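You operate a simulated robot arm through the tools that you are given. There is no shell and no other tool. Be economical: measure what you need, move in short steps, check, and stop when the job is done.

You run a simulated robot arm. Do the job below in one go: nothing can be reset, and whatever is moved stays where it is left.

JOB
Put things in order on the top of the door side leaf. At the end: the yellow wax bar is in the yellow soup bowl; the green cup stands where the yellow wax bar stood; the brown pepper mill (marked "BLACK PEPPER") stands where the green cup stood; the tagged red ball stands where the brown pepper mill stood; whatever was shut is shut again. Leave all else as you found it, and nothing knocked over.

The check looks at the end state, three seconds after you hand in, the way a careful person would. Anything else that was tipped, shoved, dropped, spilled or broken makes it a failure.

ROBOT AND FRAMES
A 7-joint arm with a two-finger parallel gripper, fixed in place. Base frame: the origin is at the foot of the arm, x ahead of it, y to its left, z up; the work surface is at about z = -0.2. Readings come in cm, rad, newtons and seconds.
With the tool pointing down near the work surface it reaches from about 22 to 58 cm from the base axis. Its first joint turns from -1.152 to 1.152 rad. Payload 2.5 kg.
The TCP is the grasp point between the finger pads, 2.3 cm short of the fingertips. In the tool frame z runs along the fingers and y along their closing line. The gripper opens to 9.4 cm. The fingers are 3.8 cm wide and 1 cm thick; the gripper's body (5.4 by 9.6 cm) begins 3.9 cm behind the TCP.
Orientation is told as [roll, pitch, yaw] about the base's x, y, z axes, in that order, counted from this pose: with the fingers straight down and closing along the base's y, the tool's x points along the base's -x, its y along +y and its z along -z.

CONTROLS
- The arm moves only by the tool send_rows. Its argument "rows" is a list of rows, each a list of 3 entries, a list of its own where there are three numbers: the shift along the tool's x, y, z in cm, then the turn, a rotation vector about the tool's x, y, z in rad, then the gripper command, from -1 (shut) to 1 (fully open), values between in proportion. In form: [[[x, y, z], [rx, ry, rz], gripper], ...]. A call has 1 to 8 rows; each row is the pose to reach, as a shift and turn from the pose commanded when the call began, along the tool's axes at that moment. Rows are played at 5 a second. More than 5 cm and 0.15 rad between two rows, or a gripper value outside its range, and nothing of the call is played. Where a pose cannot be reached the arm comes as near as it can. A force on the tool above 40 N (or 10 N above the force at the start of the call, whichever is more), or a blocked arm, ends the call early, and 0.2 s more pass. Each finger travels about 10.8 cm/s and halts on what it meets, pressing with about 21 N; the grip force reading is that of the motor and also rises with nothing between the fingers. The clock runs only during rows and for 0.2 s after the last one: add rows that repeat a pose to give the fingers time. The reply holds the time, the measured pose of the TCP, the force on the tool along the base axes, the opening and the grip force, in the units named above and with some noise.
- Cameras (640 x 400 px; columns grow to the right, rows downward): "scene" is fixed at [11.09, -39.2, 53.77]; the picture's right is [0.95, -0.30, 0.00], its down [-0.15, -0.48, -0.87] and it looks along [0.26, 0.83, -0.50] (base axes); focal length 361 px, centre (320, 200). "wrist" rides on the gripper at [-3.9, 0, -4.4] in the tool frame; the picture's right is [0.00, -1.00, 0.00], its down [0.97, 0.00, -0.24] and it looks along [0.24, 0.00, 0.97] (tool axes); focal length 218 px, centre (320, 200).
- get_image(camera): a new picture of that camera. The clock stands still meanwhile.
- pixel_to_xyz(camera, pixels): there is no depth. For up to 12 entries [column, row, z] of the newest picture of that camera ("zoom" is the newest enlarged one), the place [x, y] in the base frame at which the ray of that pixel passes the height z, good to about 0.2 cm, but the place of the scene camera against the robot may be out by one fixed shift of up to 2.5 cm in any direction. The clock stands still meanwhile.
- close_up(camera, box): a new picture of the part [left, top, right, bottom] of that camera's present view, enlarged. The clock stands still meanwhile.
- sign_off(): hands the job in; it is judged then, once.

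Go step by step. Measure first, check grasps and placings, and put right what went wrong. The budget is 80 turns and 38 pictures, counting those below and the enlarged ones. Unless the task says otherwise, let go and move clear before handing in, and close with one line.

The tools are called after "Request:" as a command line: name --argument value ..., lists and objects as JSON in quotes. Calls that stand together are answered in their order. send_rows: Moves the arm, as the interface text tells. Its arguments: {"type":"object","properties":{"rows":{"type":"array","items":{"type":"array"}}},"required":["rows"]} The other tools are called the same way: get_image (camera) takes a picture; pixel_to_xyz (camera, pixels) gives the place at which the rays of pixels pass given heights; close_up (camera, box) takes an enlarged picture of a part of a camera's view; sign_off () hands the job in.

At the start:

```text
clock: 0.0
tcp_pos: [38.1, 19.65, 30.9]
tool_rot: [0.0, 0.0, 0.001]
contact_force: [0.6, 0.1, -0.2]
opening: 9.38
finger_force: 0.0
```

scene: 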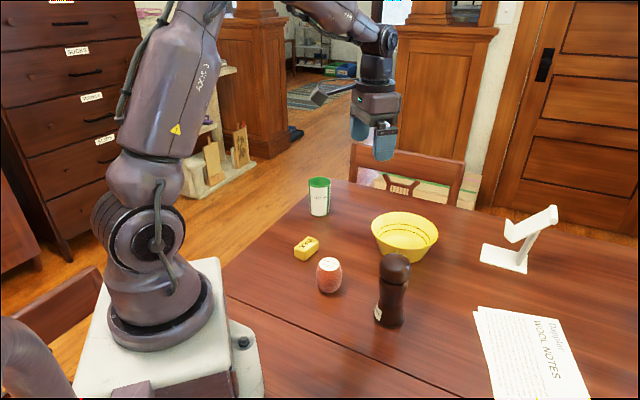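
wrist: 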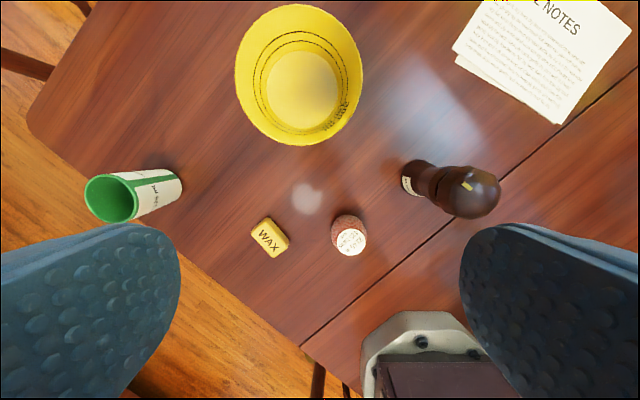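

The wrist picture shows the wax bar at (270,237), the ball-like thing at (349,236), the mill foot near (410,175), the cup foot near (175,185) and the bowl at (300,75). I will look closer and measure.

Request:
close_up --camera "scene" --box '[270, 160, 450, 340]'

Request:
close_up --camera "wrist" --box '[230, 140, 510, 315]'

Request:
pixel_to_xyz --camera "wrist" --pixels '[[270, 237, -18], [349, 242, -15], [349, 228, -20], [408, 178, -20], [473, 192, -6], [178, 185, -20], [111, 199, -10], [303, 90, -20], [299, 75, -14], [300, 345, -20], [640, 85, -20]]'

Request:
pixel_to_xyz --camera "scene" --pixels '[[306, 248, -18], [329, 290, -20], [329, 265, -14], [389, 322, -20], [395, 260, -5], [319, 213, -20], [319, 182, -10], [404, 255, -20], [404, 222, -12]]'

```text
2.22 times, centred on (360, 250) of scene
```

zoom: 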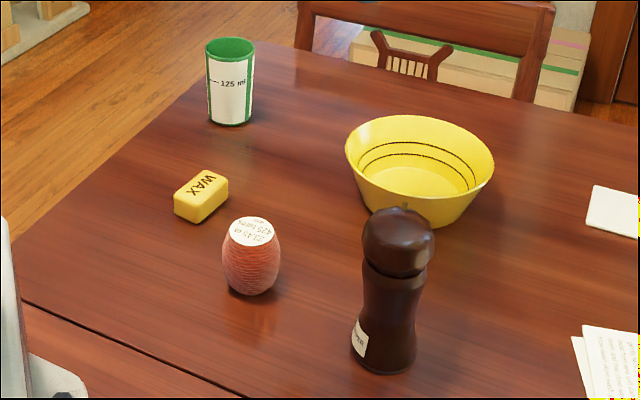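

```text
2.29 times, centred on (370, 228) of wrist
```

zoom: 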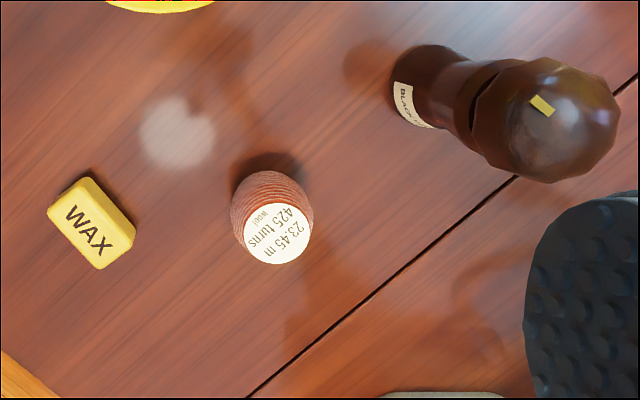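

```text
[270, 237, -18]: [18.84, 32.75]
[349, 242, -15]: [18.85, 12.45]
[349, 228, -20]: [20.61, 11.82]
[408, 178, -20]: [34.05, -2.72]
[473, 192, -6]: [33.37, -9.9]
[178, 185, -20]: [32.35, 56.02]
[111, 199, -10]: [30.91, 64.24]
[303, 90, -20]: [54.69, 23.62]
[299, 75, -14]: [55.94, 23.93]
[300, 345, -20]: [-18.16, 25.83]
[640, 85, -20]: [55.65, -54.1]
```

```text
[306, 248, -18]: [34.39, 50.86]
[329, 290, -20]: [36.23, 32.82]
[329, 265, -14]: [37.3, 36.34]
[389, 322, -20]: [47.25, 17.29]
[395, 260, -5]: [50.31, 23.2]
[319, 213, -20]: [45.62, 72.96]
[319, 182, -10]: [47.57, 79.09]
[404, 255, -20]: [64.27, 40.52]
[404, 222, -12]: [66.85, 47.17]
```

The wrist and scene numbers disagree because I took the surface at -20 cm; it is at -0.2 cm. I measure again at the right heights.

Request:
pixel_to_xyz --camera "scene" --pixels '[[306, 243, 2.3], [315, 260, -0.2], [329, 292, -0.2], [329, 262, 5], [387, 326, -0.2], [395, 260, 12], [320, 215, -0.2], [319, 182, 8], [404, 260, -0.2], [404, 225, 6]]'

Request:
close_up --camera "wrist" --box '[60, 120, 380, 320]'

Request:
pixel_to_xyz --camera "wrist" --pixels '[[270, 237, 2.3], [349, 242, 5], [349, 228, -0.2], [412, 178, -0.2], [473, 192, 12], [173, 186, -0.2], [111, 199, 8], [303, 90, -0.2], [299, 75, 6], [300, 345, -0.2], [640, 85, -0.2]]'

```text
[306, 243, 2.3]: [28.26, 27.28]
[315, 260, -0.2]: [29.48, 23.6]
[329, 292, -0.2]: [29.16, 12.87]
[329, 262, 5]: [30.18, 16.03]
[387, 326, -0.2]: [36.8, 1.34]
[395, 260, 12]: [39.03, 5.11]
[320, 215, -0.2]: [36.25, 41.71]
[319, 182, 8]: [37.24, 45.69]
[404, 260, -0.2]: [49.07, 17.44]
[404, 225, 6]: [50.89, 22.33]
```

```text
2.00 times, centred on (220, 220) of wrist
```

zoom: 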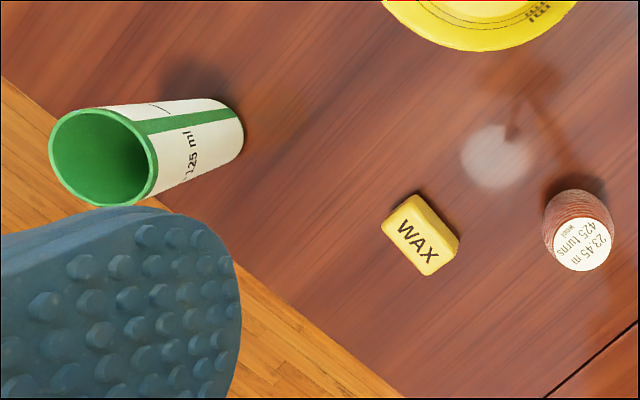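

```text
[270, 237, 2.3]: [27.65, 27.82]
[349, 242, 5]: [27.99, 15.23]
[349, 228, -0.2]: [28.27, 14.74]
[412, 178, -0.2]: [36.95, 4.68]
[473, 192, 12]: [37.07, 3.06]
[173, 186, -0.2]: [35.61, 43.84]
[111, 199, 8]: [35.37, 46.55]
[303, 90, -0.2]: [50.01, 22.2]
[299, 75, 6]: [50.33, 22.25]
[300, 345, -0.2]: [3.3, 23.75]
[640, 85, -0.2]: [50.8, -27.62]
```

Now the numbers agree: bar (27.7,27.6), ball (28.2,15), mill (37,4), cup (35.5,45), bowl (50.2,22). I go above the bar, turning to its long side (about 45°).

Request:
send_rows --rows '[[[1.8, 1.4, 2.8], [0, 0, -0.13], 1], [[3.5, 2.7, 5.6], [0, 0, -0.26], 1], [[5.2, 4.0, 8.5], [0, 0, -0.39], 1], [[6.9, 5.3, 11.3], [0, 0, -0.52], 1], [[8.6, 6.7, 14.1], [0, 0, -0.655], 1], [[10.3, 8.1, 17], [0, 0, -0.785], 1], [[10.3, 8.1, 17], [0, 0, -0.785], 1]]'

Request:
get_image --camera "wrist"

```text
clock: 1.6
tcp_pos: [27.81, 27.56, 13.94]
tool_rot: [-0.002, 0.002, 0.787]
contact_force: [0.4, 0.3, 0.0]
opening: 9.37
finger_force: 0.1
```

```text
32 pictures are left
```

wrist: 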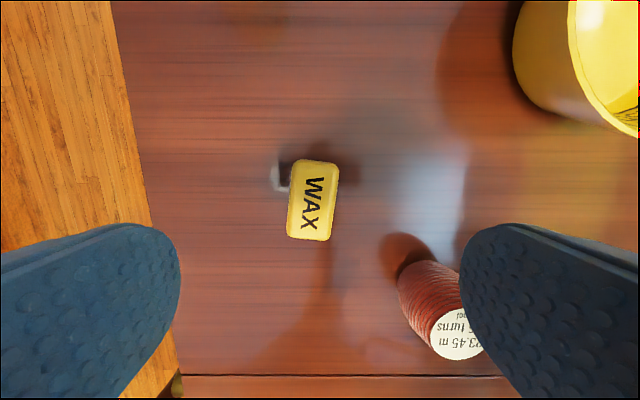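

The bar's top face is centred at (313,199), about 0.09 rad off my yaw. I measure it and the ball from this view.

Request:
pixel_to_xyz --camera "wrist" --pixels '[[313, 199, 2.2], [299, 161, 2.2], [339, 165, 2.2], [328, 240, 2.2], [288, 236, 2.2], [290, 185, -0.2], [300, 199, -0.2], [430, 295, 2], [456, 335, 4.5]]'

Request:
close_up --camera "wrist" --box '[260, 140, 388, 260]'

```text
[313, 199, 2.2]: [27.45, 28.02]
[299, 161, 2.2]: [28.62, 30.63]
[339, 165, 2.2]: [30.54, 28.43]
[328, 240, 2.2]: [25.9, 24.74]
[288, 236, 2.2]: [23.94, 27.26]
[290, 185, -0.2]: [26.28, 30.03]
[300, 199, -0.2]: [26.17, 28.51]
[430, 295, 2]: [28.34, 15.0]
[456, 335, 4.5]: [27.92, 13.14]
```

```text
3.33 times, centred on (324, 200) of wrist
```

zoom: 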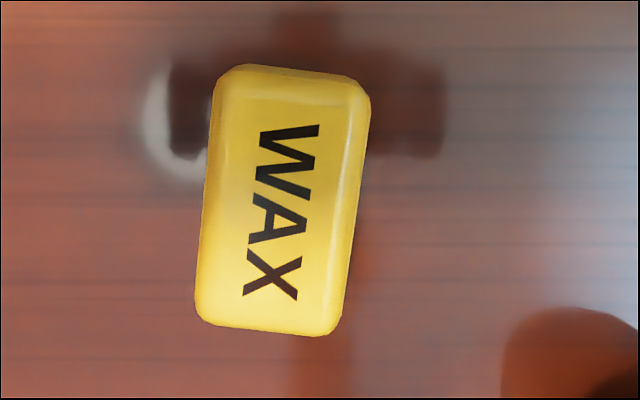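

The bar centre is about (27.3,27.8). I go down on it, correct the yaw, and close.

Request:
send_rows --rows '[[[0.19, 0.53, 3], [0, 0, 0.09], 1], [[0.19, 0.53, 7], [0, 0, 0.09], 1], [[0.19, 0.53, 10], [0, 0, 0.09], 1], [[0.19, 0.53, 11.5], [0, 0, 0.09], 1], [[0.19, 0.53, 11.5], [0, 0, 0.09], -0.2], [[0.19, 0.53, 11.5], [0, 0, 0.09], -1], [[0.19, 0.53, 11.5], [0, 0, 0.09], -1]]'

```text
clock: 3.2
tcp_pos: [27.24, 28.06, 2.29]
tool_rot: [0.0, 0.0, 0.694]
contact_force: [-0.8, -0.1, 0.1]
opening: 3.42
finger_force: 21.5
```

The bar is held (opening 3.42). I lift it and carry it over the bowl at height.

Request:
send_rows --rows '[[[0, 0, -4], [0, 0, 0], -1], [[0, 0, -8.5], [0, 0, 0], -1], [[-2.2, -3.1, -11.5], [0, 0, 0], -1], [[-4.8, -6.8, -12.5], [0, 0, 0], -1], [[-7.5, -10.5, -12.5], [0, 0, 0], -1], [[-10, -14.1, -12.5], [0, 0, 0], -1], [[-12.2, -17.2, -12.5], [0, 0, 0], -1], [[-13.75, -19.35, -12.5], [0, 0, 0], -1]]'

Request:
get_image --camera "wrist"

Request:
get_image --camera "scene"

```text
clock: 5.0
tcp_pos: [50.15, 22.07, 15.05]
tool_rot: [0.0, 0.0, 0.695]
contact_force: [0.9, 0.0, -0.1]
opening: 3.45
finger_force: 20.6
```

```text
30 pictures are left
```

wrist: 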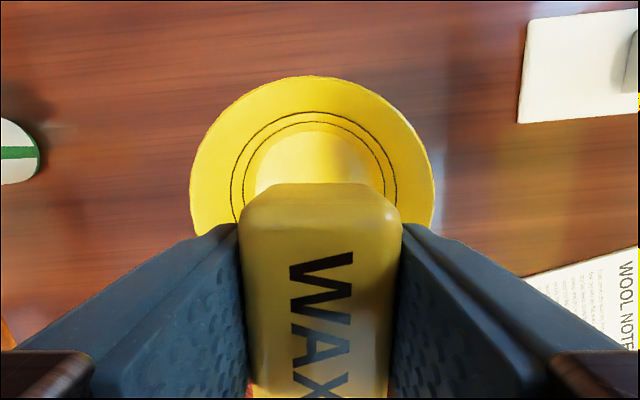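

```text
29 pictures are left
```

scene: 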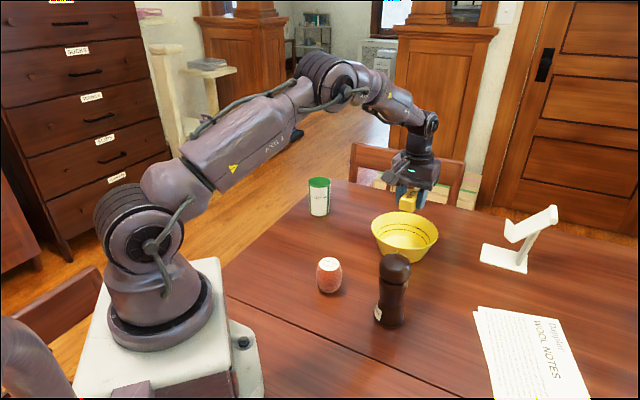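

The bowl rim spans columns 190–435 with its top at row 75; I measure its centre.

Request:
pixel_to_xyz --camera "wrist" --pixels '[[190, 195, 6], [435, 195, 6], [315, 75, 6], [313, 197, 6], [253, 185, 0.3], [388, 185, 0.3], [320, 121, 0.3]]'

Request:
pixel_to_xyz --camera "scene" --pixels '[[371, 226, 6], [439, 236, 6], [404, 262, -0.2], [404, 211, 6], [406, 248, 6]]'

```text
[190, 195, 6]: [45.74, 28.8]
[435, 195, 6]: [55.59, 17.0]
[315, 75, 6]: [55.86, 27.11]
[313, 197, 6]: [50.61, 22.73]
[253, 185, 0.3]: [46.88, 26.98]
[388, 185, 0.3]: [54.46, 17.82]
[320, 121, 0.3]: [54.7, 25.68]
```

```text
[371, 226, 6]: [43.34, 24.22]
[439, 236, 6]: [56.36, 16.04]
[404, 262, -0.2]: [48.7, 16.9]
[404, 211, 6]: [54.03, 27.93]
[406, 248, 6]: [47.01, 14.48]
```

The bowl centre is about (50.6,22.6), rim near z 5–6. I lower the bar in, open only to about 5 cm, and lift out.

Request:
send_rows --rows '[[[-0.74, 0.1, 3], [0, 0, 0], -1], [[-0.74, 0.1, 7], [0, 0, 0], -1], [[-0.74, 0.1, 10], [0, 0, 0], -1], [[-0.74, 0.1, 11.5], [0, 0, 0], -1], [[-0.74, 0.1, 11.5], [0, 0, 0], -1]]'

Request:
send_rows --rows '[[[0, 0, 0], [0, 0, 0], 0.05], [[0, 0, 0], [0, 0, 0], 0.05], [[0, 0, -3], [0, 0, 0], 0.05], [[0, 0, -7], [0, 0, 0], 0.05], [[0, 0, -11.5], [0, 0, 0], 0.05], [[0, 0, -13.5], [0, 0, 0], 1]]'

Request:
get_image --camera "wrist"

```text
clock: 6.2
tcp_pos: [50.81, 22.48, 3.6]
tool_rot: [0.001, 0.001, 0.695]
contact_force: [-0.5, 1.0, -0.7]
opening: 3.43
finger_force: 20.6
```

```text
clock: 7.6
tcp_pos: [50.9, 22.42, 16.98]
tool_rot: [-0.001, 0.0, 0.698]
contact_force: [-0.2, -0.5, 0.2]
opening: 9.39
finger_force: 0.1
```

```text
28 pictures are left
```

wrist: 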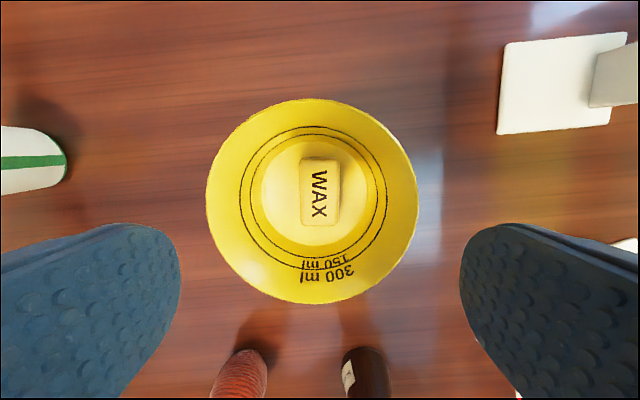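

The bar lies flat in the bowl at (320,192). Next I go above the cup.

Request:
send_rows --rows '[[[-0.4, 4.3, 0], [0, 0, 0], 1], [[-0.8, 8.6, 0], [0, 0, 0], 1], [[-1.3, 12.9, 0], [0, 0, 0], 1], [[-1.7, 17.2, 0], [0, 0, 0], 1], [[-2.1, 21.5, 0], [0, 0, 0], 1], [[-2.5, 25, 0], [0, 0, 0], 1], [[-2.72, 27.2, 0], [0, 0, 0], 1], [[-2.72, 27.2, 0], [0, 0, 0], 1]]'

Request:
get_image --camera "wrist"

```text
clock: 9.4
tcp_pos: [35.48, 45.21, 16.71]
tool_rot: [0.0, 0.0, 0.694]
contact_force: [1.6, -1.0, 0.6]
opening: 9.42
finger_force: 0.0
```

```text
27 pictures are left
```

wrist: 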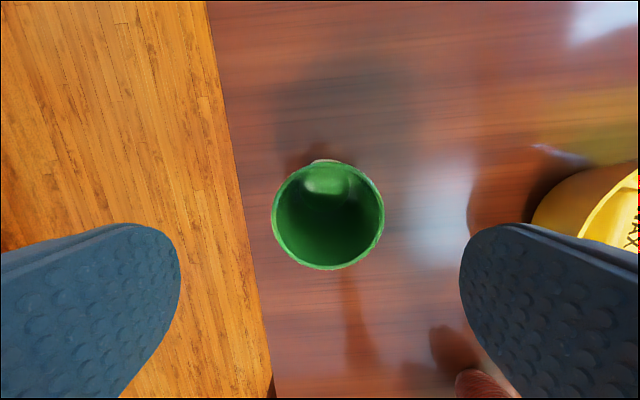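

The cup's rim is centred at (328,215), about 6.6 cm wide. I look inside and measure it.

Request:
close_up --camera "wrist" --box '[256, 150, 400, 280]'

Request:
pixel_to_xyz --camera "wrist" --pixels '[[328, 215, 8], [328, 215, 9], [271, 215, 8], [385, 215, 8], [328, 160, 8], [328, 270, 8], [325, 159, -0.2], [328, 215, 7]]'

Request:
close_up --camera "scene" --box '[270, 160, 450, 340]'

```text
3.08 times, centred on (328, 215) of wrist
```

zoom: 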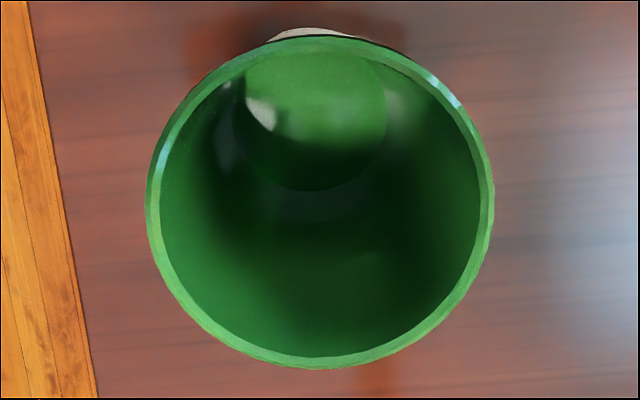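

```text
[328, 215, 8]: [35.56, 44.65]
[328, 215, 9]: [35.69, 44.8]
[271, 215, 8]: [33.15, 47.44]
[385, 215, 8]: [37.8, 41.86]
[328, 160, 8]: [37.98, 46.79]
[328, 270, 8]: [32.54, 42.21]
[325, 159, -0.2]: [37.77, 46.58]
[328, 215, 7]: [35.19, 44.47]
```

```text
2.22 times, centred on (360, 250) of scene
```

zoom: 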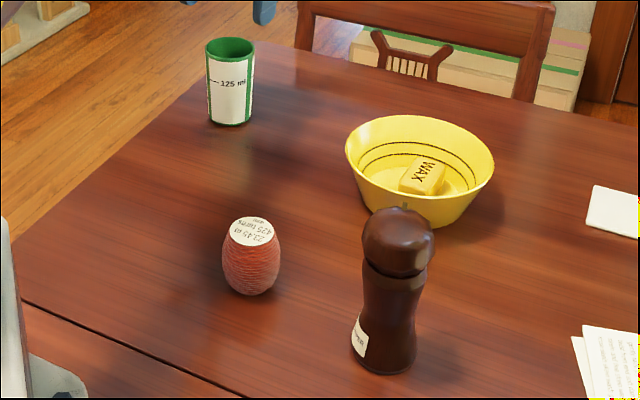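

The cup is empty, about 9–10 cm tall, with its centre near (35.7,44.8). I go down around it and close.

Request:
send_rows --rows '[[[0.09, -0.45, 3], [0, 0, 0], 1], [[0.09, -0.45, 6.5], [0, 0, 0], 1], [[0.09, -0.45, 9], [0, 0, 0], 1], [[0.09, -0.45, 10.3], [0, 0, 0], 1], [[0.09, -0.45, 10.3], [0, 0, 0], 0.4]]'

Request:
get_image --camera "wrist"

```text
clock: 10.6
tcp_pos: [35.79, 44.7, 6.66]
tool_rot: [0.002, 0.0, 0.696]
contact_force: [0.1, -0.6, -0.2]
opening: 6.59
finger_force: 0.1
```

```text
24 pictures are left
```

wrist: 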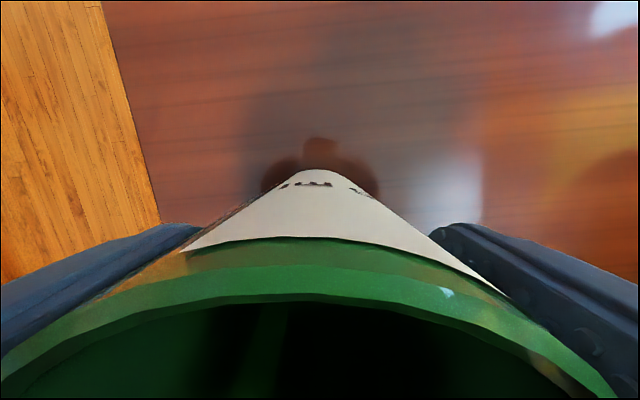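

The cup sits centred between the pads. I close and lift it.

Request:
send_rows --rows '[[[0, 0, 0], [0, 0, 0], 0.1], [[0, 0, 0], [0, 0, 0], -0.2], [[0, 0, 0], [0, 0, 0], -1], [[0, 0, 0], [0, 0, 0], -1]]'

```text
clock: 11.6
tcp_pos: [35.7, 44.74, 6.75]
tool_rot: [0.0, -0.001, 0.696]
contact_force: [0.4, 0.8, -0.1]
opening: 6.08
finger_force: 20.9
```

The cup is held (opening 6.08). I lift it and carry it to the bar's old place (27.3,27.8).

Request:
send_rows --rows '[[[0, 0, -2.5], [0, 0, 0], -1], [[0.5, -0.2, -5], [0, 0, 0], -1], [[4.5, -2.0, -5], [0, 0, 0], -1], [[8.7, -3.8, -5], [0, 0, 0], -1], [[13, -5.7, -5], [0, 0, 0], -1], [[16, -7.0, -5], [0, 0, 0], -1], [[17.27, -7.6, -5], [0, 0, 0], -1], [[17.27, -7.6, -3], [0, 0, 0], -1]]'

Request:
get_image --camera "scene"

```text
clock: 13.4
tcp_pos: [27.34, 28.02, 9.73]
tool_rot: [0.001, -0.002, 0.695]
contact_force: [1.1, 0.0, -1.4]
opening: 6.07
finger_force: 21.2
```

```text
23 pictures are left
```

scene: 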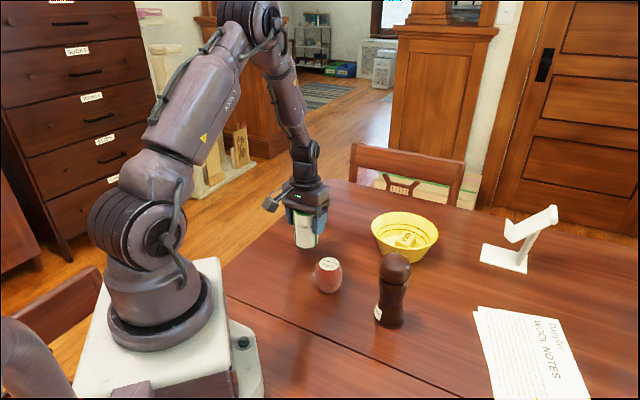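

The cup is upright over the spot. I lower it 2.95 cm, open, and back up.

Request:
send_rows --rows '[[[0.1, -0.1, 1.5], [0, 0, 0], -1], [[0.1, -0.1, 2.6], [0, 0, 0], -1], [[0.1, -0.1, 2.95], [0, 0, 0], -1], [[0.1, -0.1, 2.95], [0, 0, 0], -1]]'

Request:
send_rows --rows '[[[0, 0, 0], [0, 0, 0], 0.5], [[0, 0, 0], [0, 0, 0], 0.9], [[0, 0, -3], [0, 0, 0], 0.9], [[0, 0, -7], [0, 0, 0], 0.9], [[0, 0, -11], [0, 0, 0], 1], [[0, 0, -13], [0, 0, 0], 1]]'

Request:
get_image --camera "wrist"

```text
clock: 14.4
tcp_pos: [27.35, 27.7, 6.69]
tool_rot: [0.0, -0.003, 0.697]
contact_force: [0.0, 0.5, 2.4]
opening: 6.06
finger_force: 21.4
```

```text
clock: 15.8
tcp_pos: [27.34, 27.76, 19.81]
tool_rot: [0.001, 0.0, 0.695]
contact_force: [0.0, -0.5, -1.0]
opening: 9.43
finger_force: 0.1
```

```text
22 pictures are left
```

wrist: 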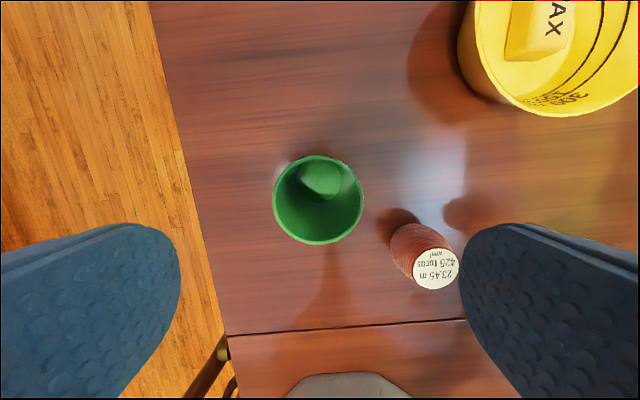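

The cup stands at rim centre (318,199). I check its place, then go over to the mill.

Request:
pixel_to_xyz --camera "wrist" --pixels '[[318, 199, 9.3], [415, 245, 2], [436, 268, 5]]'

Request:
send_rows --rows '[[[0, 0, -3], [0, 0, 0.1], 1], [[1.1, -3.5, -5], [0, 0, 0.2], 1], [[2.2, -8, -5], [0, 0, 0.34], 1], [[3.6, -12.5, -5], [0, 0, 0.48], 1], [[5.2, -17, -5], [0, 0, 0.6], 1], [[6.7, -21.2, -5], [0, 0, 0.695], 1], [[7.9, -24.6, -5], [0, 0, 0.695], 1], [[7.9, -24.6, -5], [0, 0, 0.695], 1]]'

Request:
get_image --camera "wrist"

```text
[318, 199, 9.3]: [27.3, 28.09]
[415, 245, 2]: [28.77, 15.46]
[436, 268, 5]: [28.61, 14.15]
```

```text
clock: 17.6
tcp_pos: [36.87, 3.67, 24.53]
tool_rot: [0.0, 0.0, -0.001]
contact_force: [0.4, 0.7, -0.3]
opening: 9.42
finger_force: 0.1
```

```text
21 pictures are left
```

wrist: 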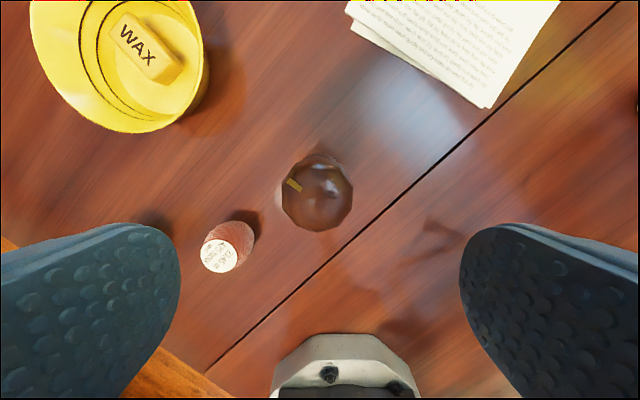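

The mill's head is centred at (317,193). I measure its centre and its height.

Request:
close_up --camera "scene" --box '[350, 240, 430, 340]'

Request:
pixel_to_xyz --camera "wrist" --pixels '[[317, 193, 10], [317, 193, 12], [317, 193, 14], [281, 193, 12], [353, 193, 12], [320, 152, -0.2]]'

Request:
pixel_to_xyz --camera "scene" --pixels '[[388, 326, -0.2], [396, 254, 12], [396, 254, 13], [396, 254, 14], [396, 254, 15]]'

```text
4.00 times, centred on (390, 290) of scene
```

zoom: 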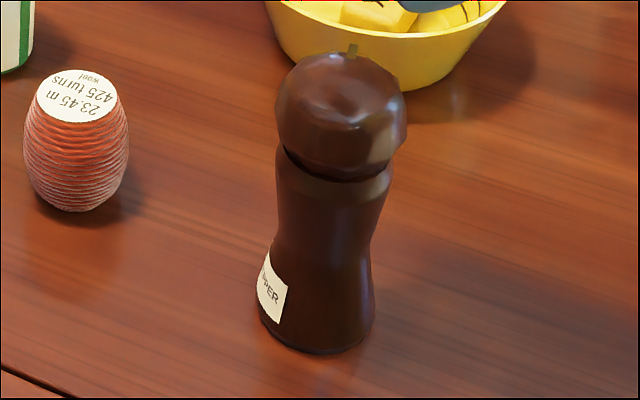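

```text
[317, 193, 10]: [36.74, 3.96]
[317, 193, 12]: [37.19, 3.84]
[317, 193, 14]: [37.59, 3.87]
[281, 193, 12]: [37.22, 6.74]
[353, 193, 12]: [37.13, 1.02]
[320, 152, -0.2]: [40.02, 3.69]
```

```text
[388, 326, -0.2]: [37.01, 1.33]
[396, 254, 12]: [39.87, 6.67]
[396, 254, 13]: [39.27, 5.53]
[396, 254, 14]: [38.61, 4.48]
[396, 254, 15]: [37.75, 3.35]
```

The mill's top is near z 14.3 and its centre near (37.1,3.9). I go down so the pads take the head's widest part with TCP at 10.9.

Request:
send_rows --rows '[[[-0.23, 0.2, 4], [0, 0, 0], 1], [[-0.23, 0.2, 8], [0, 0, 0], 1], [[-0.23, 0.2, 11], [0, 0, 0], 1], [[-0.23, 0.2, 12.6], [0, 0, 0], 1], [[-0.23, 0.2, 13.6], [0, 0, 0], 1], [[-0.23, 0.2, 13.6], [0, 0, 0], 0.4]]'

Request:
get_image --camera "wrist"

Request:
close_up --camera "scene" --box '[320, 220, 448, 340]'

```text
clock: 19.0
tcp_pos: [37.11, 3.97, 11.01]
tool_rot: [0.0, 0.001, 0.0]
contact_force: [-0.1, 0.5, 0.3]
opening: 6.59
finger_force: 0.1
```

```text
19 pictures are left
```

wrist: 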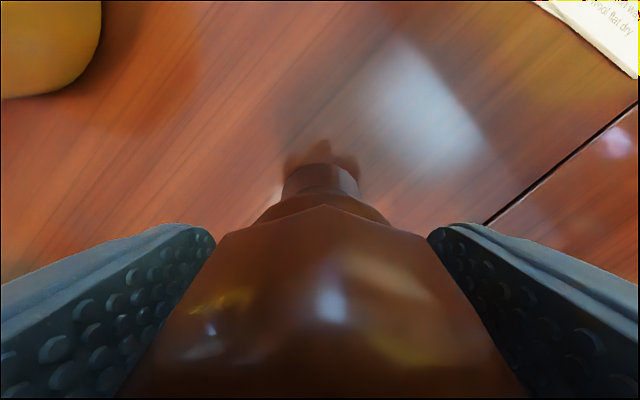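

```text
3.33 times, centred on (384, 280) of scene
```

zoom: 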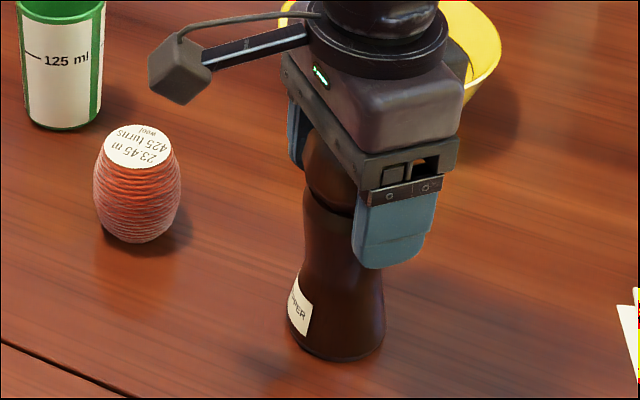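

The mill is between the pads, which reach past the neck. I close, then lift 1.5 cm as a test.

Request:
send_rows --rows '[[[0, 0, 0], [0, 0, 0], 0.1], [[0, 0, 0], [0, 0, 0], -0.2], [[0, 0, 0], [0, 0, 0], -1], [[0, 0, 0], [0, 0, 0], -1]]'

Request:
send_rows --rows '[[[0, 0, -0.5], [0, 0, 0], -1], [[0, 0, -1.5], [0, 0, 0], -1], [[0, 0, -1.5], [0, 0, 0], -1]]'

Request:
close_up --camera "scene" --box '[320, 220, 448, 340]'

```text
clock: 20.0
tcp_pos: [37.16, 4.01, 11.22]
tool_rot: [0.001, 0.0, 0.001]
contact_force: [0.0, -0.3, 0.6]
opening: 5.49
finger_force: 21.0
```

```text
clock: 20.8
tcp_pos: [37.21, 3.93, 12.58]
tool_rot: [0.0, 0.0, 0.0]
contact_force: [0.2, -0.1, -2.4]
opening: 5.45
finger_force: 20.5
```

```text
3.33 times, centred on (384, 280) of scene
```

zoom: 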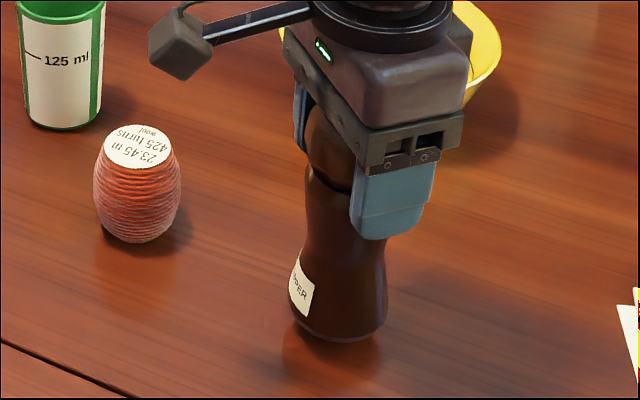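

The whole mill came up, upright (base moved from row 360 to 340). I lift further and carry it in two calls, between the cup and the bowl.

Request:
send_rows --rows '[[[0, 0, -2.5], [0, 0, 0], -1], [[0, 1, -5], [0, 0, 0], -1], [[0.1, 4, -6], [0, 0, 0], -1], [[0.2, 8, -6], [0, 0, 0], -1], [[0.4, 12, -6], [0, 0, 0], -1], [[0.6, 16, -6], [0, 0, 0], -1], [[0.8, 20, -6], [0, 0, 0], -1], [[0.9, 23, -6], [0, 0, 0], -1]]'

Request:
send_rows --rows '[[[0.1, 3, 0], [0, 0, 0], -1], [[0.2, 6.5, 0], [0, 0, 0], -1], [[0.3, 10, 0], [0, 0, 0], -1], [[0.5, 13.5, 0], [0, 0, 0], -1], [[0.6, 16.3, 1], [0, 0, 0], -1], [[0.6, 17.8, 2], [0, 0, 0], -1], [[0.6, 17.8, 3], [0, 0, 0], -1]]'

Request:
get_image --camera "scene"

```text
clock: 22.6
tcp_pos: [36.18, 26.85, 18.6]
tool_rot: [-0.001, 0.0, -0.001]
contact_force: [-0.5, -0.3, -2.2]
opening: 5.45
finger_force: 20.8
```

```text
clock: 24.2
tcp_pos: [35.72, 44.95, 15.5]
tool_rot: [0.0, 0.0, 0.001]
contact_force: [0.2, 0.1, -1.5]
opening: 5.49
finger_force: 20.8
```

```text
16 pictures are left
```

scene: 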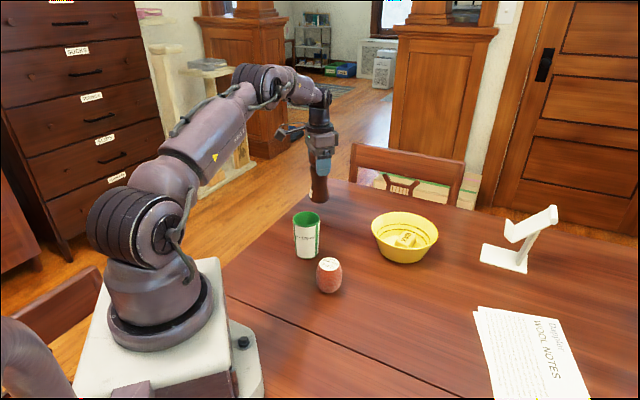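

The mill hangs upright over the cup's old place. I lower it about 4.4 cm to the table.

Request:
send_rows --rows '[[[0, -0.15, 2], [0, 0, 0], -1], [[0, -0.15, 3.5], [0, 0, 0], -1], [[0, -0.15, 4.2], [0, 0, 0], -1], [[0, -0.15, 4.4], [0, 0, 0], -1], [[0, -0.15, 4.4], [0, 0, 0], -1]]'

Request:
close_up --camera "scene" --box '[256, 120, 384, 240]'

```text
clock: 25.4
tcp_pos: [35.68, 44.64, 11.16]
tool_rot: [-0.002, -0.001, 0.001]
contact_force: [-0.1, 0.4, -2.3]
opening: 5.46
finger_force: 20.9
```

```text
3.33 times, centred on (320, 180) of scene
```

zoom: 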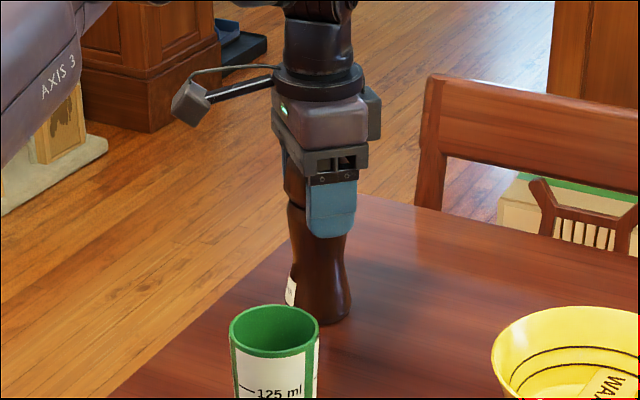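

The load still reads -2.3 N, so it hangs just above the table. I lower a touch more.

Request:
send_rows --rows '[[[0, 0, 0.08], [0, 0, 0], -1], [[0, 0, 0.15], [0, 0, 0], -1], [[0, 0, 0.15], [0, 0, 0], -1]]'

```text
clock: 26.2
tcp_pos: [35.68, 44.67, 11.03]
tool_rot: [-0.001, 0.0, 0.0]
contact_force: [-0.9, -0.5, -1.4]
opening: 5.46
finger_force: 20.6
```

Request:
send_rows --rows '[[[0, 0, 0.07], [0, 0, 0], -1], [[0, 0, 0.12], [0, 0, 0], -1], [[0, 0, 0.12], [0, 0, 0], -1]]'

```text
clock: 27.0
tcp_pos: [35.71, 44.6, 10.9]
tool_rot: [-0.002, 0.0, 0.0]
contact_force: [-1.0, -1.0, 1.6]
opening: 5.44
finger_force: 21.1
```

The load is now carried by the table (force +1.6 N). I open slowly and back straight up.

Request:
send_rows --rows '[[[0, 0, 0], [0, 0, 0], 0.3], [[0, 0, 0], [0, 0, 0], 0.6], [[0, 0, 0], [0, 0, 0], 0.9], [[0, 0, -2], [0, 0, 0], 1], [[0, 0, -5], [0, 0, 0], 1], [[0, 0, -7], [0, 0, 0], 1]]'

Request:
close_up --camera "scene" --box '[256, 120, 448, 300]'

Request:
get_image --camera "wrist"

```text
clock: 28.4
tcp_pos: [35.69, 44.6, 17.99]
tool_rot: [0.001, 0.001, 0.0]
contact_force: [0.6, -0.6, 0.3]
opening: 9.39
finger_force: 0.1
```

```text
2.22 times, centred on (352, 210) of scene
```

zoom: 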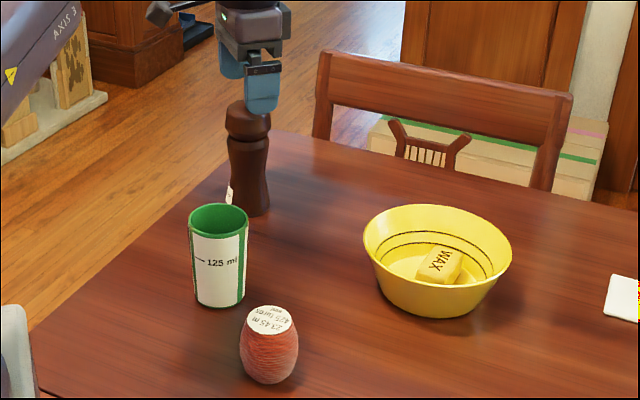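

```text
13 pictures are left
```

wrist: 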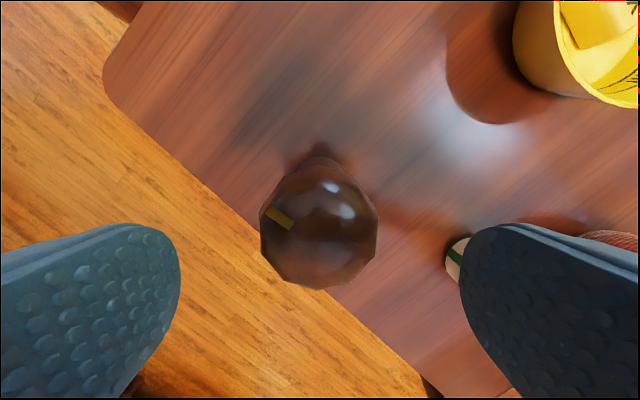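

The mill stands upright. I lift and move over to the ball near (28.3,14.9).

Request:
send_rows --rows '[[[0, 0, -3.5], [0, 0, 0], 1], [[1.1, -4.3, -4], [0, 0, 0], 1], [[2.2, -8.8, -4], [0, 0, 0], 1], [[3.3, -13.3, -4], [0, 0, 0], 1], [[4.4, -17.8, -4], [0, 0, 0], 1], [[5.5, -22.3, -4], [0, 0, 0], 1], [[6.6, -26.5, -3], [0, 0, 0], 1], [[7.4, -29.7, -1], [0, 0, 0], 1]]'

Request:
send_rows --rows '[[[0, 0, 2.5], [0, 0, 0], 1], [[0, 0, 5], [0, 0, 0], 1], [[0, 0, 5], [0, 0, 0], 1]]'

Request:
get_image --camera "wrist"

```text
clock: 30.2
tcp_pos: [28.31, 14.92, 18.81]
tool_rot: [0.002, -0.001, 0.001]
contact_force: [0.4, 0.3, 1.0]
opening: 9.37
finger_force: 0.1
```

```text
clock: 31.0
tcp_pos: [28.19, 14.72, 13.88]
tool_rot: [0.0, 0.0, 0.001]
contact_force: [-0.2, 0.9, -0.9]
opening: 9.41
finger_force: 0.0
```

```text
12 pictures are left
```

wrist: 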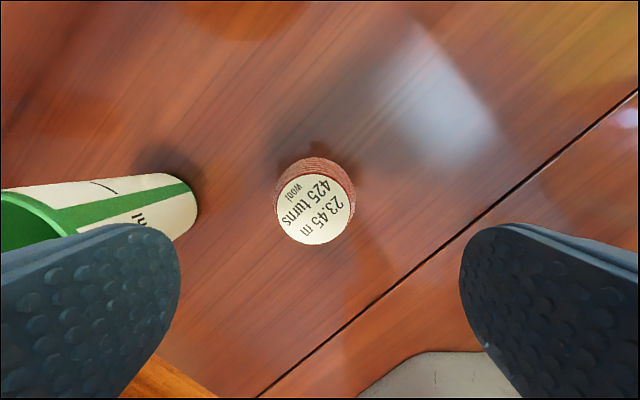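

The ball's tag is centred at (314,207) and its outline spans columns 275–355. I measure it.

Request:
pixel_to_xyz --camera "wrist" --pixels '[[314, 207, 5], [314, 207, 6], [316, 193, 3], [275, 193, 3], [355, 193, 3], [316, 158, 3]]'

Request:
pixel_to_xyz --camera "scene" --pixels '[[329, 263, 5], [329, 263, 6], [329, 263, 7]]'

```text
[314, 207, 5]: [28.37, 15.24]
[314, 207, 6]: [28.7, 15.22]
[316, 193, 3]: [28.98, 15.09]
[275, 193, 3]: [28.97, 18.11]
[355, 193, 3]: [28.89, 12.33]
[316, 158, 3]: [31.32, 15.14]
```

```text
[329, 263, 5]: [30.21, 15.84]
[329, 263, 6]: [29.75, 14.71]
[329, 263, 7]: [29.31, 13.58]
```

The ball is about 6 cm tall, centred at (28.6,15.15). I go down to its middle and close.

Request:
send_rows --rows '[[[-0.35, 0.3, 4], [0, 0, 0], 1], [[-0.35, 0.3, 8], [0, 0, 0], 1], [[-0.35, 0.3, 10.75], [0, 0, 0], 1], [[-0.35, 0.3, 10.75], [0, 0, 0], 0.4], [[-0.35, 0.3, 10.75], [0, 0, 0], 0], [[-0.35, 0.3, 10.75], [0, 0, 0], -1], [[-0.35, 0.3, 10.75], [0, 0, 0], -1]]'

Request:
close_up --camera "scene" --box '[270, 200, 430, 320]'

```text
clock: 32.6
tcp_pos: [28.64, 15.18, 3.15]
tool_rot: [-0.002, 0.001, 0.001]
contact_force: [-0.7, -0.9, -0.3]
opening: 5.52
finger_force: 20.8
```

```text
3.33 times, centred on (350, 260) of scene
```

zoom: 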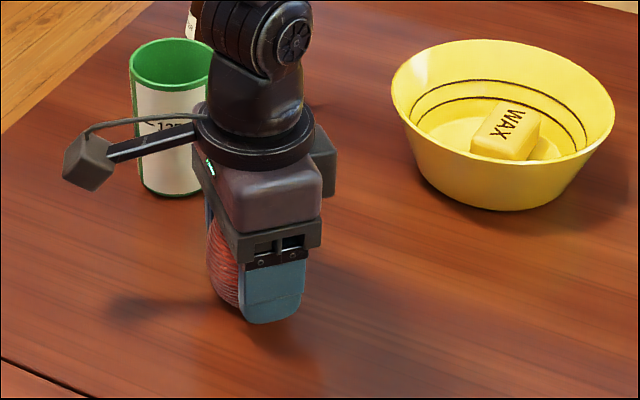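

The ball is held (opening 5.52). I lift and carry it to the mill's old place (37.15,3.95).

Request:
send_rows --rows '[[[0, 0, -2.5], [0, 0, 0], -1], [[-0.8, -1, -5], [0, 0, 0], -1], [[-3.3, -4.4, -5], [0, 0, 0], -1], [[-6, -7.9, -5], [0, 0, 0], -1], [[-8, -10.5, -5], [0, 0, 0], -1], [[-8.5, -11.2, -4], [0, 0, 0], -1], [[-8.5, -11.2, -1.5], [0, 0, 0], -1], [[-8.5, -11.2, -0.4], [0, 0, 0], -1]]'

Request:
close_up --camera "scene" --box '[320, 220, 480, 340]'

```text
clock: 34.4
tcp_pos: [37.26, 4.06, 3.8]
tool_rot: [0.003, 0.001, 0.0]
contact_force: [0.6, -0.3, -0.3]
opening: 5.52
finger_force: 21.3
```

```text
3.33 times, centred on (400, 280) of scene
```

zoom: 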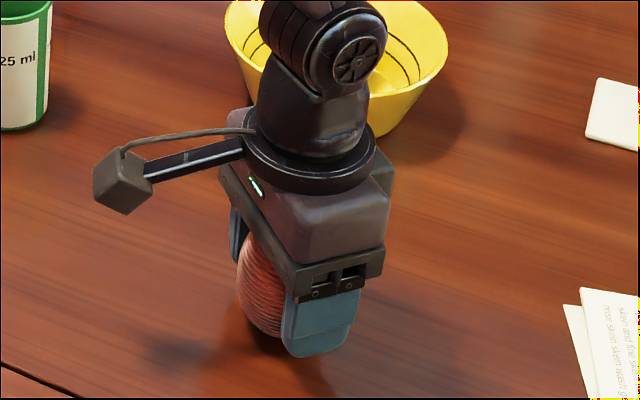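

The ball is just above its place. I lower it to the table and read the load.

Request:
send_rows --rows '[[[0, -0.05, 0.2], [0, 0, 0], -1], [[0, -0.05, 0.37], [0, 0, 0], -1], [[0, -0.05, 0.37], [0, 0, 0], -1]]'

Request:
get_image --camera "wrist"

```text
clock: 35.2
tcp_pos: [37.18, 3.91, 3.38]
tool_rot: [0.002, -0.001, 0.0]
contact_force: [0.3, -0.2, -0.8]
opening: 5.52
finger_force: 20.8
```

```text
9 pictures are left
```

wrist: 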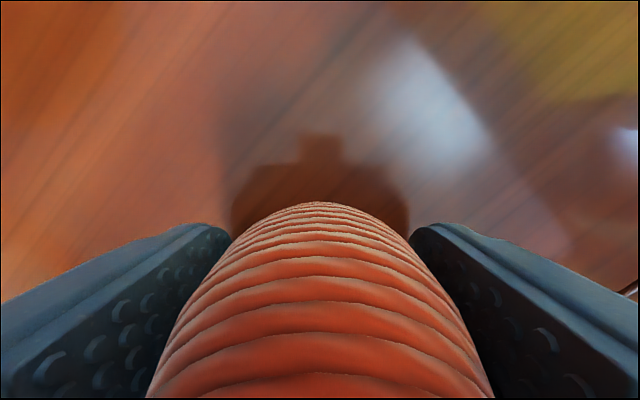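

It is upright but maybe 0.2 cm high (z 3.38 against 3.15 at the grasp). I lower a little more.

Request:
send_rows --rows '[[[0, 0, 0.08], [0, 0, 0], -1], [[0, 0, 0.15], [0, 0, 0], -1], [[0, 0, 0.15], [0, 0, 0], -1]]'

```text
clock: 36.0
tcp_pos: [37.16, 4.02, 2.99]
tool_rot: [0.001, -0.001, 0.0]
contact_force: [-0.4, -0.2, -1.0]
opening: 5.51
finger_force: 21.2
```

Request:
send_rows --rows '[[[0, 0, 0.05], [0, 0, 0], -1], [[0, 0, 0.1], [0, 0, 0], -1], [[0, 0, 0.1], [0, 0, 0], -1]]'

```text
clock: 36.8
tcp_pos: [37.23, 3.95, 3.15]
tool_rot: [-0.001, 0.0, 0.001]
contact_force: [-4.2, -0.2, 20.8]
opening: 5.51
finger_force: 21.6
```

Now it presses on the table with 20.8 N. I ease up 0.08 cm, open slowly, and go up.

Request:
send_rows --rows '[[[0, 0, -0.08], [0, 0, 0], -1], [[0, 0, -0.08], [0, 0, 0], -1]]'

Request:
send_rows --rows '[[[0, 0, 0], [0, 0, 0], 0.3], [[0, 0, 0], [0, 0, 0], 0.6], [[0, 0, 0], [0, 0, 0], 1], [[0, 0, 0], [0, 0, 0], 1], [[0, 0, -3], [0, 0, 0], 1], [[0, 0, -7], [0, 0, 0], 1], [[0, 0, -11], [0, 0, 0], 1], [[0, 0, -15.5], [0, 0, 0], 1]]'

Request:
get_image --camera "wrist"

Request:
get_image --camera "scene"

```text
clock: 37.4
tcp_pos: [37.18, 3.97, 3.16]
tool_rot: [0.0, -0.003, -0.001]
contact_force: [3.0, -0.1, 5.5]
opening: 5.48
finger_force: 21.1
```

```text
clock: 39.2
tcp_pos: [37.0, 4.16, 18.64]
tool_rot: [0.001, 0.001, 0.0]
contact_force: [0.7, 0.1, -0.4]
opening: 9.41
finger_force: 0.0
```

```text
8 pictures are left
```

wrist: 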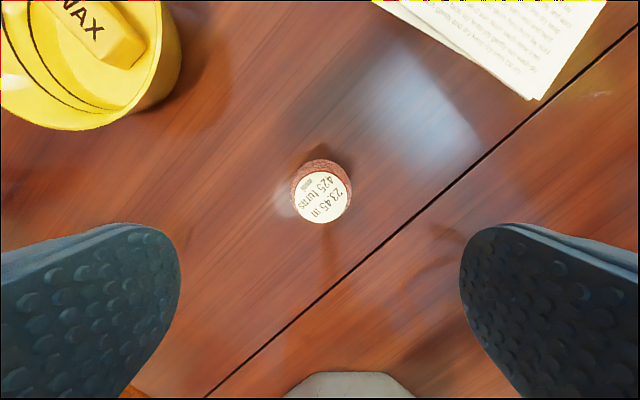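

```text
7 pictures are left
```

scene: 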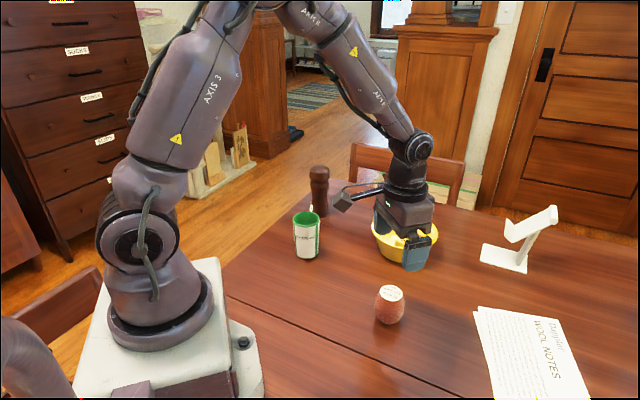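

All stands upright: mill foot at (319,216), cup foot at (306,259), ball foot at (389,324). A last check of the ball's and the cup's place.

Request:
pixel_to_xyz --camera "wrist" --pixels '[[321, 197, 6]]'

Request:
pixel_to_xyz --camera "scene" --pixels '[[307, 260, -0.2], [319, 217, -0.2], [389, 325, -0.2]]'

Request:
send_rows --rows '[[[0, 0, -4], [0, 0, 0], 1], [[0, 0, -8], [0, 0, 0], 1]]'

```text
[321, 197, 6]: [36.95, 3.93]
```

```text
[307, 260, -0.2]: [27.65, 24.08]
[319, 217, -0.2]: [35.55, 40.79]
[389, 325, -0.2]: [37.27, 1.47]
```

```text
clock: 39.8
tcp_pos: [37.13, 4.16, 26.51]
tool_rot: [0.0, -0.001, -0.001]
contact_force: [0.2, 0.1, 0.1]
opening: 9.39
finger_force: 0.0
```

The ball is at (36.95,3.93), where the mill stood. The cup and mill are at their places and the arm is clear, so I hand in.

Request:
sign_off

```text
The job is handed in.
```

The wax bar is in the yellow bowl, the cup is where the bar stood, the mill is where the cup stood, and the tagged ball is where the mill stood; all are upright, to within about 1 cm, and nothing shut had to be opened.
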